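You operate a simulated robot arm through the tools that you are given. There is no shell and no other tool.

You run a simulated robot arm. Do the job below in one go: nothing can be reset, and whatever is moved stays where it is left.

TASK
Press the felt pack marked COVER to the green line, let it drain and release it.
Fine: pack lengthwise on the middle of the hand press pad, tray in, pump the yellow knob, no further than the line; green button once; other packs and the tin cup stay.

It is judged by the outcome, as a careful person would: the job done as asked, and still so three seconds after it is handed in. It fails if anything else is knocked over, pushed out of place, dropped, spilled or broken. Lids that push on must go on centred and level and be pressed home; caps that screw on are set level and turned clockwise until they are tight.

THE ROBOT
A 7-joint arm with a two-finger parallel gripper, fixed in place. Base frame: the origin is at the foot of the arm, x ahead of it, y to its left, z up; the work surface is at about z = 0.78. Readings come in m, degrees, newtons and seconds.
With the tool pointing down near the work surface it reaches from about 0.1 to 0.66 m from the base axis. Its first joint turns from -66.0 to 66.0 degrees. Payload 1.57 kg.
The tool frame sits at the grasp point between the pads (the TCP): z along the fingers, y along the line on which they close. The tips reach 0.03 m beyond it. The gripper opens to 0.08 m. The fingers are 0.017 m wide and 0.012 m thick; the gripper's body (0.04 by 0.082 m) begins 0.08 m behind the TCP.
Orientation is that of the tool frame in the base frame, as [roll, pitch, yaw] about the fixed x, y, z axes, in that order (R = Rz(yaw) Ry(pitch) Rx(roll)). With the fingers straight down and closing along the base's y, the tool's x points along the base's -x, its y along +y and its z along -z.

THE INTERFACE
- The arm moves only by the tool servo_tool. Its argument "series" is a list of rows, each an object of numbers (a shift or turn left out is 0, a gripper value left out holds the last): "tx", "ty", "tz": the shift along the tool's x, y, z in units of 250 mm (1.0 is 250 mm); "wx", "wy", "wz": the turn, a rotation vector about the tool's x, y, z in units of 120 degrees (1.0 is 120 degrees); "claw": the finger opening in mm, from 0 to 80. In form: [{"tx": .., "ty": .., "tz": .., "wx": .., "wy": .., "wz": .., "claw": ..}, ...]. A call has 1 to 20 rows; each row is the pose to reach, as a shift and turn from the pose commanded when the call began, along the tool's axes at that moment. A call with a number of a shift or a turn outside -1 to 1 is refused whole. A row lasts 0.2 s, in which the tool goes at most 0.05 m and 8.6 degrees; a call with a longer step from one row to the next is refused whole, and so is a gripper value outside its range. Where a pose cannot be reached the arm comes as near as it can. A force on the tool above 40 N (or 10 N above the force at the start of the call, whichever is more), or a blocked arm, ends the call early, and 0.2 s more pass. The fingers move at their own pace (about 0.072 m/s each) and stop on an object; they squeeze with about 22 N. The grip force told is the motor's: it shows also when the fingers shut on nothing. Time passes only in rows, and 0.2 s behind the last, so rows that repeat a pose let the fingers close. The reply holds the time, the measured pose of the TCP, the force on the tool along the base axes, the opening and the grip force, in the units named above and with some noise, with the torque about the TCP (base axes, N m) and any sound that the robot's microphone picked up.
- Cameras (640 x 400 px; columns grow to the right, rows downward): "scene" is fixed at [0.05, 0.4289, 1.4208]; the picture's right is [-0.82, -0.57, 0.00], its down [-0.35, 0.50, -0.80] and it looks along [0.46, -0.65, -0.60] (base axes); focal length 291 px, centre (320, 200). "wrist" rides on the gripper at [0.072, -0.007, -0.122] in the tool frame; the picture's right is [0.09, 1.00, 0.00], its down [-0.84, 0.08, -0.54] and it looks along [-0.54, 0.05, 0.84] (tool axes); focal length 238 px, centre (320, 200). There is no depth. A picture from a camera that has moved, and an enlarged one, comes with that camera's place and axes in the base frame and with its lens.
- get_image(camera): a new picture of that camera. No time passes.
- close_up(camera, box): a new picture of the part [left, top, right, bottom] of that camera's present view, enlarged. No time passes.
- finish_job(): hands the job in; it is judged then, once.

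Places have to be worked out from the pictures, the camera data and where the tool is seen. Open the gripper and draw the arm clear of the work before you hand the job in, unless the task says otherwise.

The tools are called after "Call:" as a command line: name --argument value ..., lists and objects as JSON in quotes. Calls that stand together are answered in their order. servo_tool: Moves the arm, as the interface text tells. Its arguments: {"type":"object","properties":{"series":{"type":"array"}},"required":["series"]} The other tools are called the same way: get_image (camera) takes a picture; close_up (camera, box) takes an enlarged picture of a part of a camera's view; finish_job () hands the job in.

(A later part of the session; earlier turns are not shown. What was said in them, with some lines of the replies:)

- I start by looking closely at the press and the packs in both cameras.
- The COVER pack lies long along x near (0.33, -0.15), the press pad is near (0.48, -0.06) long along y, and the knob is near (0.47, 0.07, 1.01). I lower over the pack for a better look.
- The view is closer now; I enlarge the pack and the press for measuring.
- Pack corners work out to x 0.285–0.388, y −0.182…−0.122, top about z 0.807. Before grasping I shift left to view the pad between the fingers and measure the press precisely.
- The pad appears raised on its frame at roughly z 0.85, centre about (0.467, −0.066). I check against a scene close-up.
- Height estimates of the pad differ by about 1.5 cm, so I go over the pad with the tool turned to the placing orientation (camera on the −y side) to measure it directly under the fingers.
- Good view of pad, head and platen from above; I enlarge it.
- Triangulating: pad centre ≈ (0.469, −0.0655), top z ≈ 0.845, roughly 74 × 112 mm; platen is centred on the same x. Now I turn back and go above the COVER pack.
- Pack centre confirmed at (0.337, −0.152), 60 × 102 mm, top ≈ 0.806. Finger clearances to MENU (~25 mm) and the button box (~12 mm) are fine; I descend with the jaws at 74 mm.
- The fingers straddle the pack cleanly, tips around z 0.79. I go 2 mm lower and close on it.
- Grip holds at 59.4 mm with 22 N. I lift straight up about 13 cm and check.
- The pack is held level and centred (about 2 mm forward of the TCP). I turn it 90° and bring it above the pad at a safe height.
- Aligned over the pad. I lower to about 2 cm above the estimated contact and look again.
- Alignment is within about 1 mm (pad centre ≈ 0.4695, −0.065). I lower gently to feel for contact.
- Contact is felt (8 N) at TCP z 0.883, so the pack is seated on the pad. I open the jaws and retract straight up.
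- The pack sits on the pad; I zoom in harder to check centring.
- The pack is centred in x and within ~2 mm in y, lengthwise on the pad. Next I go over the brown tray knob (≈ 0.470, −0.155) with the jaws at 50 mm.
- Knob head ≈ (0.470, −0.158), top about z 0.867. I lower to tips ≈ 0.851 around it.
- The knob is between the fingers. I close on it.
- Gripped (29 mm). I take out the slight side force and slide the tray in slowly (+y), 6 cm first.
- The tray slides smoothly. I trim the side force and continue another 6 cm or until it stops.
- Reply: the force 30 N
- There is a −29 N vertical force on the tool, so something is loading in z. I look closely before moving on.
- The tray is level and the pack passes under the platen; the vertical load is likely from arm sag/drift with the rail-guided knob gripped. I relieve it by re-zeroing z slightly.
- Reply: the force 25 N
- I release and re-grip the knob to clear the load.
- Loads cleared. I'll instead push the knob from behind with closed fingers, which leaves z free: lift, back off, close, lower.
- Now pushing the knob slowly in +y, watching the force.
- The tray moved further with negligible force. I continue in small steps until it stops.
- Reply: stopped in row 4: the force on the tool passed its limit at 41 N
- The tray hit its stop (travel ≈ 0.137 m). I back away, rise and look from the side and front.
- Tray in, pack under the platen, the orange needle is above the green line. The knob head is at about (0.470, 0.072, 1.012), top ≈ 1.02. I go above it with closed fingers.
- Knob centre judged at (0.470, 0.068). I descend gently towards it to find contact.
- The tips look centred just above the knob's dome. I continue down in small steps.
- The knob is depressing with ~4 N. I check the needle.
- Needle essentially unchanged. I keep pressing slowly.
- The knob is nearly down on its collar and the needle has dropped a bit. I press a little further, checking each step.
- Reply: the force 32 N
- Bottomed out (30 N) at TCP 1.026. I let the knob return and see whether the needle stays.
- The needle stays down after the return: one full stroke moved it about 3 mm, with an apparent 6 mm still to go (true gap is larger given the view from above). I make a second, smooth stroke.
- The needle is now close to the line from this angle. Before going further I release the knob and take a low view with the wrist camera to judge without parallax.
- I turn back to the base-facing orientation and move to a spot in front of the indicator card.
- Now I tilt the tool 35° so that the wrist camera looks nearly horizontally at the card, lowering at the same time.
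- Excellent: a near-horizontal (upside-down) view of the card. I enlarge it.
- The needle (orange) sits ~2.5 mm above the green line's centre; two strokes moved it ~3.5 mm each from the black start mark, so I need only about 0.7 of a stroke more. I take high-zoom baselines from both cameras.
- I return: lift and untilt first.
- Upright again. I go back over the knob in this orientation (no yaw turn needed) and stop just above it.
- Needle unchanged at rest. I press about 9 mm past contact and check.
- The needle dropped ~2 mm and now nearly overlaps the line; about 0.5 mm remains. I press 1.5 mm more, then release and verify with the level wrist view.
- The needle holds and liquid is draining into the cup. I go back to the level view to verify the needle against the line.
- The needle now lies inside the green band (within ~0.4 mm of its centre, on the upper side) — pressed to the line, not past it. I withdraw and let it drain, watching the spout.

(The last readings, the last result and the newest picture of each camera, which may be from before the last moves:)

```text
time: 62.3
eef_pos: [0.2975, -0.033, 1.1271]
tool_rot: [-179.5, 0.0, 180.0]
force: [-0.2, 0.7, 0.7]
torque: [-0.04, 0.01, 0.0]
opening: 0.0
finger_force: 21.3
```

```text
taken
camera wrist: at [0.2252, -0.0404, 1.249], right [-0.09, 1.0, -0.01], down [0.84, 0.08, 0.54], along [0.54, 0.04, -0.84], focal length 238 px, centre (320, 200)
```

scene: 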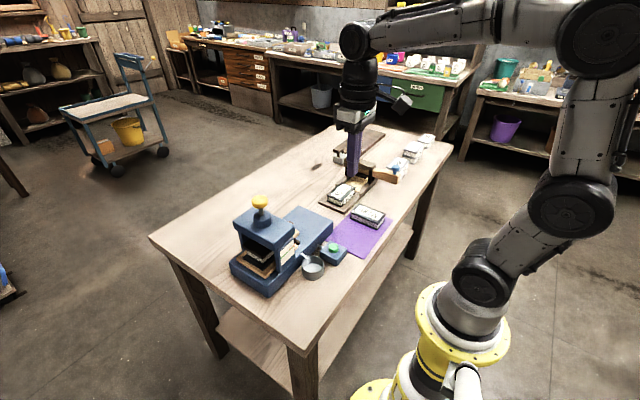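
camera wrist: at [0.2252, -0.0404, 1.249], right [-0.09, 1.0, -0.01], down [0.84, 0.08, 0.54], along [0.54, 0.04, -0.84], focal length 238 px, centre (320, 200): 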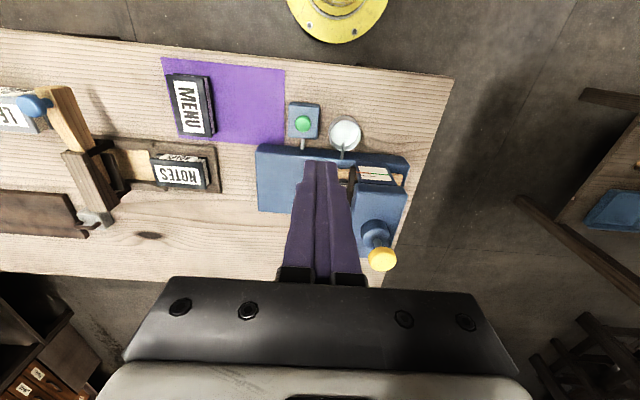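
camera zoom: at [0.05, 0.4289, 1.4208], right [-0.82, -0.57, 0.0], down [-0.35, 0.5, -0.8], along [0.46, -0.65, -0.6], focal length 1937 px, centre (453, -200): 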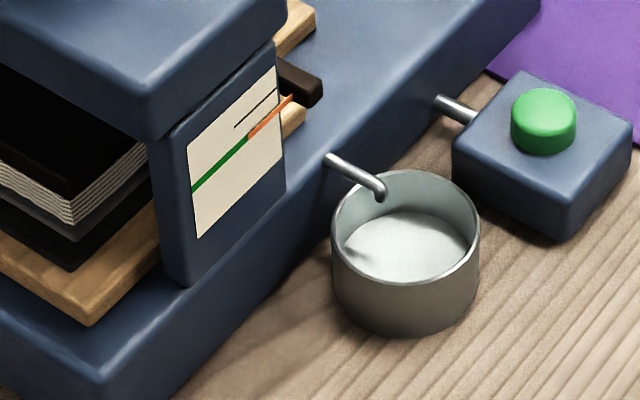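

The stream has stopped. I move over the button (≈ 0.342, −0.066) while allowing several more seconds for draining.

Call:
servo_tool --series '[{"tx": -0.03, "ty": -0.03, "tz": 0.12}, {"tx": -0.06, "ty": -0.06, "tz": 0.25}, {"tx": -0.1, "ty": -0.09, "tz": 0.38}, {"tx": -0.14, "ty": -0.11, "tz": 0.52}, {"tx": -0.178, "ty": -0.132, "tz": 0.66}, {"tx": -0.178, "ty": -0.132, "tz": 0.8}, {"tx": -0.178, "ty": -0.132, "tz": 0.8}, {"tx": -0.178, "ty": -0.132, "tz": 0.8}, {"tx": -0.178, "ty": -0.132, "tz": 0.8}, {"tx": -0.178, "ty": -0.132, "tz": 0.8}, {"tx": -0.178, "ty": -0.132, "tz": 0.8}, {"tx": -0.178, "ty": -0.132, "tz": 0.8}, {"tx": -0.178, "ty": -0.132, "tz": 0.8}, {"tx": -0.178, "ty": -0.132, "tz": 0.8}, {"tx": -0.178, "ty": -0.132, "tz": 0.8}, {"tx": -0.178, "ty": -0.132, "tz": 0.8}, {"tx": -0.178, "ty": -0.132, "tz": 0.8}, {"tx": -0.178, "ty": -0.132, "tz": 0.8}]'

Call:
get_image --camera "wrist"

Call:
close_up --camera "wrist" --box '[260, 60, 400, 180]'

Call:
close_up --camera "scene" --box '[270, 210, 370, 290]'

```text
time: 66.1
eef_pos: [0.343, -0.0678, 0.9249]
tool_rot: [-179.5, 0.0, 180.0]
force: [-0.2, 0.1, -0.4]
torque: [0.0, 0.0, 0.02]
opening: 0.0003
finger_force: 21.4
```

```text
taken
camera wrist: at [0.2699, -0.0738, 1.0466], right [-0.09, 1.0, -0.01], down [0.84, 0.08, 0.54], along [0.54, 0.04, -0.84], focal length 238 px, centre (320, 200)
```

wrist: 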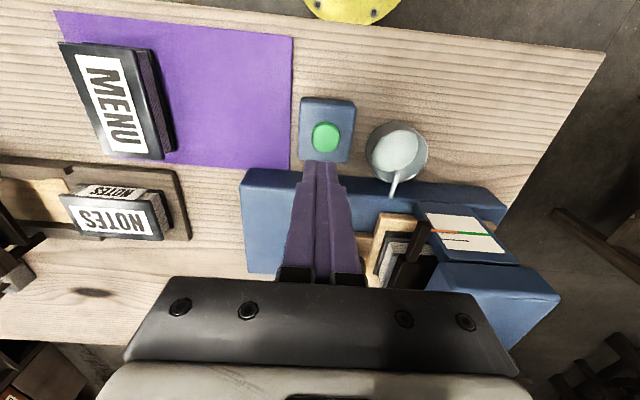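

```text
3.33 times, centred on (330, 120) of wrist
camera zoom: at [0.2699, -0.0738, 1.0466], right [-0.09, 1.0, -0.01], down [0.84, 0.08, 0.54], along [0.54, 0.04, -0.84], focal length 794 px, centre (287, 467)
```

zoom: 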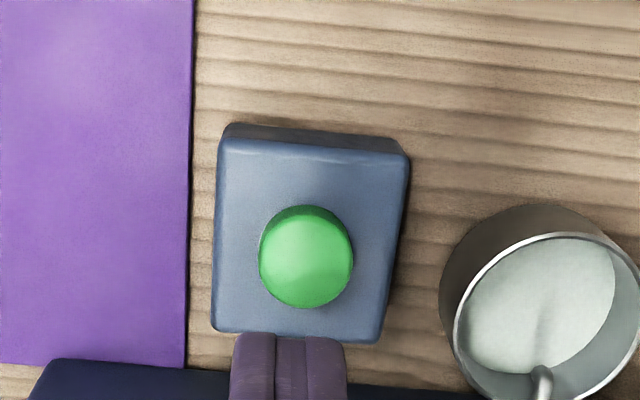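

```text
5.00 times, centred on (320, 250) of scene
camera zoom: at [0.05, 0.4289, 1.4208], right [-0.82, -0.57, 0.0], down [-0.35, 0.5, -0.8], along [0.46, -0.65, -0.6], focal length 1453 px, centre (320, -50)
```

zoom: 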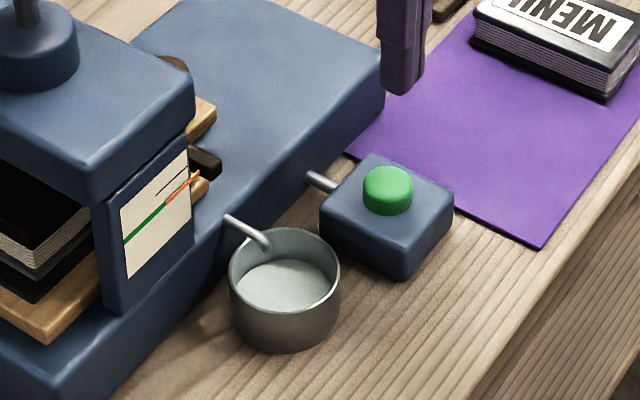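

Draining is finished (no stream; cup steady). Button centre ≈ (0.343, −0.063), top ≈ 0.825. I descend to just above it.

Call:
servo_tool --series '[{"ty": 0.016, "tz": 0.08}, {"ty": 0.016, "tz": 0.16}, {"ty": 0.016, "tz": 0.22}, {"ty": 0.016, "tz": 0.235}, {"ty": 0.016, "tz": 0.235}]'

Call:
close_up --camera "scene" --box '[290, 210, 370, 280]'

Call:
close_up --camera "wrist" --box '[260, 80, 400, 200]'

```text
time: 67.3
eef_pos: [0.3426, -0.0653, 0.8667]
tool_rot: [-179.6, 0.0, -179.9]
force: [-0.5, -0.1, -0.7]
torque: [0.01, 0.01, -0.01]
opening: 0.0001
finger_force: 21.3
```

```text
5.71 times, centred on (330, 245) of scene
camera zoom: at [0.05, 0.4289, 1.4208], right [-0.82, -0.57, 0.0], down [-0.35, 0.5, -0.8], along [0.46, -0.65, -0.6], focal length 1660 px, centre (263, -57)
```

zoom: 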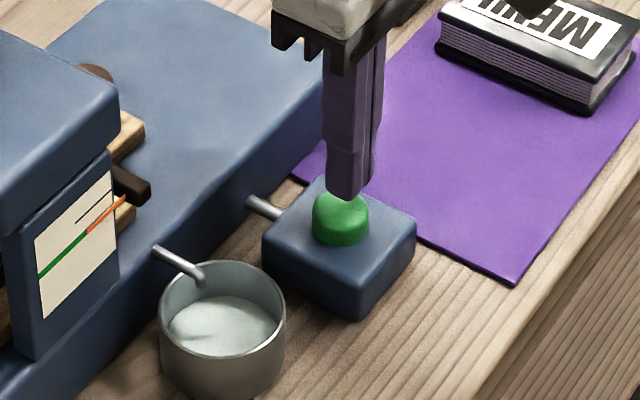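

```text
3.33 times, centred on (330, 140) of wrist
camera zoom: at [0.2702, -0.072, 0.9878], right [-0.09, 1.0, -0.01], down [0.84, 0.08, 0.54], along [0.54, 0.04, -0.84], focal length 794 px, centre (287, 400)
```

zoom: 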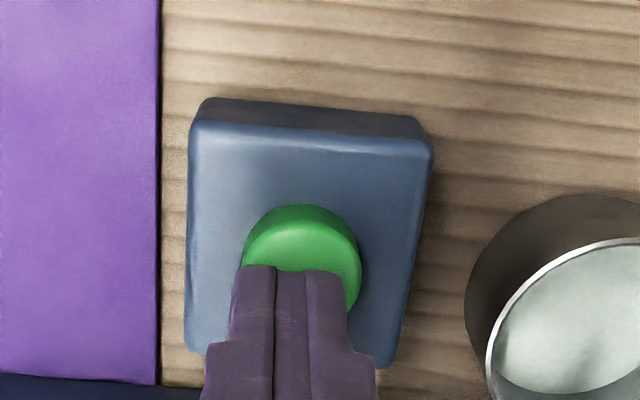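

Aligned within ~2 mm. I press the button gently, once.

Call:
servo_tool --series '[{"ty": 0.007, "tz": 0.015}, {"ty": 0.007, "tz": 0.03}, {"ty": 0.007, "tz": 0.042}, {"ty": 0.007, "tz": 0.05}, {"ty": 0.007, "tz": 0.05}]'

Call:
close_up --camera "scene" --box '[225, 185, 365, 295]'

```text
time: 68.5
eef_pos: [0.3432, -0.064, 0.8541]
tool_rot: [-179.6, 0.1, 179.9]
force: [-0.3, -0.8, 0.1]
torque: [0.01, 0.03, -0.02]
opening: 0.0004
finger_force: 21.4
```

```text
3.64 times, centred on (295, 240) of scene
camera zoom: at [0.05, 0.4289, 1.4208], right [-0.82, -0.57, 0.0], down [-0.35, 0.5, -0.8], along [0.46, -0.65, -0.6], focal length 1057 px, centre (411, 54)
```

zoom: 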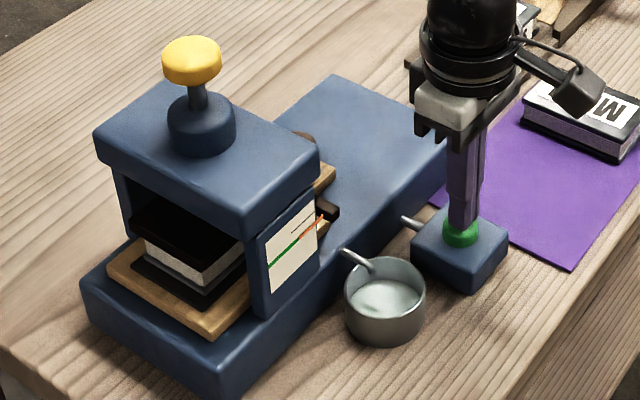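

Just at contact, no force yet. I continue down 1 mm at a time.

Call:
servo_tool --series '[{"tz": 0.005}, {"tz": 0.01}, {"tz": 0.015}, {"tz": 0.02}, {"tz": 0.02}]'

Call:
close_up --camera "scene" --box '[225, 185, 365, 295]'

```text
time: 69.7
eef_pos: [0.3419, -0.0637, 0.8489]
tool_rot: [-179.6, 0.0, 180.0]
force: [-1.8, -0.5, 2.4]
torque: [0.04, 0.07, -0.03]
opening: 0.0
finger_force: 21.5
heard: click
```

```text
3.64 times, centred on (295, 240) of scene
camera zoom: at [0.05, 0.4289, 1.4208], right [-0.82, -0.57, 0.0], down [-0.35, 0.5, -0.8], along [0.46, -0.65, -0.6], focal length 1057 px, centre (411, 54)
```

zoom: 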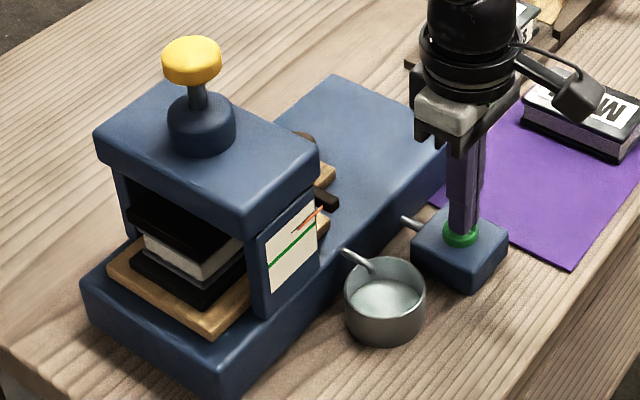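

A click, and the platen is rising. I lift straight off the button and withdraw the arm well clear.

Call:
servo_tool --series '[{"tz": -0.06}, {"tz": -0.16}, {"tz": -0.32}, {"tz": -0.5}, {"tz": -0.68}, {"tz": -0.86}, {"tz": -1.0}, {"tz": -1.0}]'

Call:
servo_tool --series '[{"ty": -0.12, "claw": 40}, {"ty": -0.28, "claw": 80}, {"ty": -0.42, "tz": -0.1}, {"ty": -0.42, "tz": -0.2}, {"ty": -0.42, "tz": -0.2}, {"ty": -0.42, "tz": -0.2}, {"ty": -0.42, "tz": -0.2}, {"ty": -0.42, "tz": -0.2}]'

Call:
get_image --camera "scene"

Call:
close_up --camera "scene" --box '[225, 185, 345, 295]'

Call:
get_image --camera "wrist"

```text
time: 71.5
eef_pos: [0.3403, -0.0622, 1.1006]
tool_rot: [-179.5, 0.0, -179.9]
force: [0.0, 0.2, 0.5]
torque: [-0.01, -0.01, -0.02]
opening: 0.0003
finger_force: 21.0
```

```text
time: 73.3
eef_pos: [0.3433, -0.1664, 1.1496]
tool_rot: [-179.6, 0.0, -179.9]
force: [-0.5, -0.2, -0.4]
torque: [0.0, 0.0, -0.01]
opening: 0.0797
finger_force: 0.1
```

```text
taken
```

scene: 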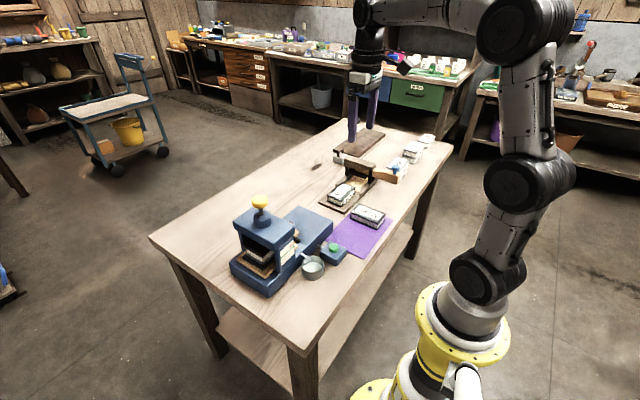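

```text
3.64 times, centred on (285, 240) of scene
camera zoom: at [0.05, 0.4289, 1.4208], right [-0.82, -0.57, 0.0], down [-0.35, 0.5, -0.8], along [0.46, -0.65, -0.6], focal length 1057 px, centre (447, 54)
```

zoom: 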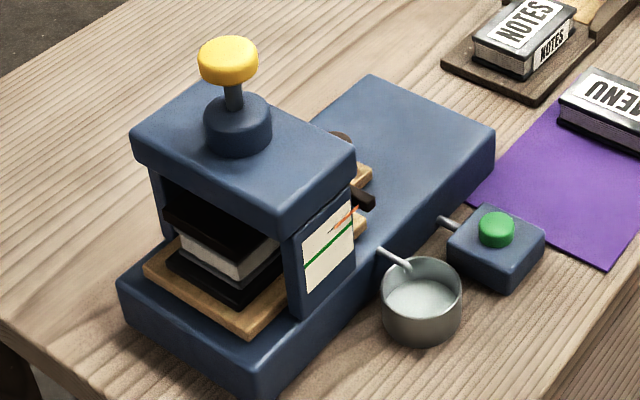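

```text
taken
camera wrist: at [0.271, -0.173, 1.2711], right [-0.09, 1.0, -0.01], down [0.84, 0.08, 0.54], along [0.54, 0.04, -0.84], focal length 238 px, centre (320, 200)
```

wrist: 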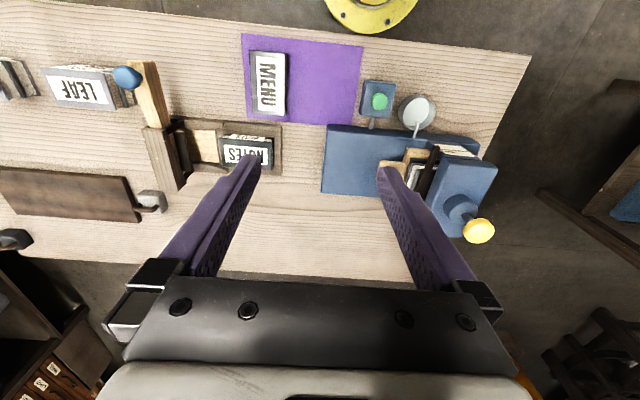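

I check that the platen is fully released and that nothing drips.

Call:
servo_tool --series '[{"tz": 0}, {"tz": 0}, {"tz": 0}, {"tz": 0}, {"tz": 0}, {"tz": 0}, {"tz": 0}, {"tz": 0}]'

Call:
close_up --camera "scene" --box '[250, 220, 330, 285]'

```text
time: 75.1
eef_pos: [0.343, -0.1671, 1.1487]
tool_rot: [-179.6, 0.0, -179.9]
force: [0.8, 0.1, -0.1]
torque: [0.01, -0.04, 0.03]
opening: 0.08
finger_force: 0.0
```

```text
6.15 times, centred on (290, 252) of scene
camera zoom: at [0.05, 0.4289, 1.4208], right [-0.82, -0.57, 0.0], down [-0.35, 0.5, -0.8], along [0.46, -0.65, -0.6], focal length 1788 px, centre (505, -123)
```

zoom: 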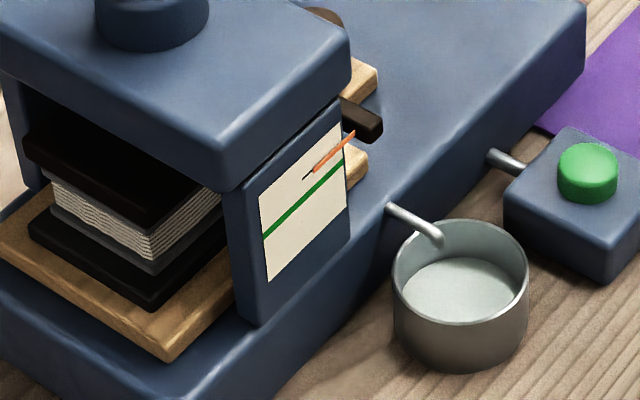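

The platen is back at its start mark, the pack is released on the tray, and the cup holds the liquid. The button was pressed once, the other packs are untouched, and the arm is clear with the gripper open, so I hand the job in.

Call:
finish_job

```text
The job is handed in.
```

The COVER pack was pressed to the green line, drained and released, and the job is handed in. I don't have the judge's result.

- **Pack placement:** it lies lengthwise on the pad, centred across it and about 2 mm off centre along its length. The tray went in to its stop.
- **Pressing:** I used two full pump strokes and one partial one. The needle ended inside the green band, about 0.5 mm above its centre line and not past it.
- **Draining:** liquid ran into the tin cup. After the stream stopped I waited another 7 seconds or so before releasing.
- **Release:** one press of the green button gave a click, and the needle went back to its start mark.
- **Everything else:** MENU, NOTES and the tin cup are where they were. The gripper is open and the arm is clear of the work.

The tray is still in the press, since the task did not ask for it to come out. While sliding it in, I felt up to 29 N of vertical load on its knob. I let go and pushed the knob from behind instead. The push ended at the 40 N force limit when the tray met its stop, and I saw no damage.
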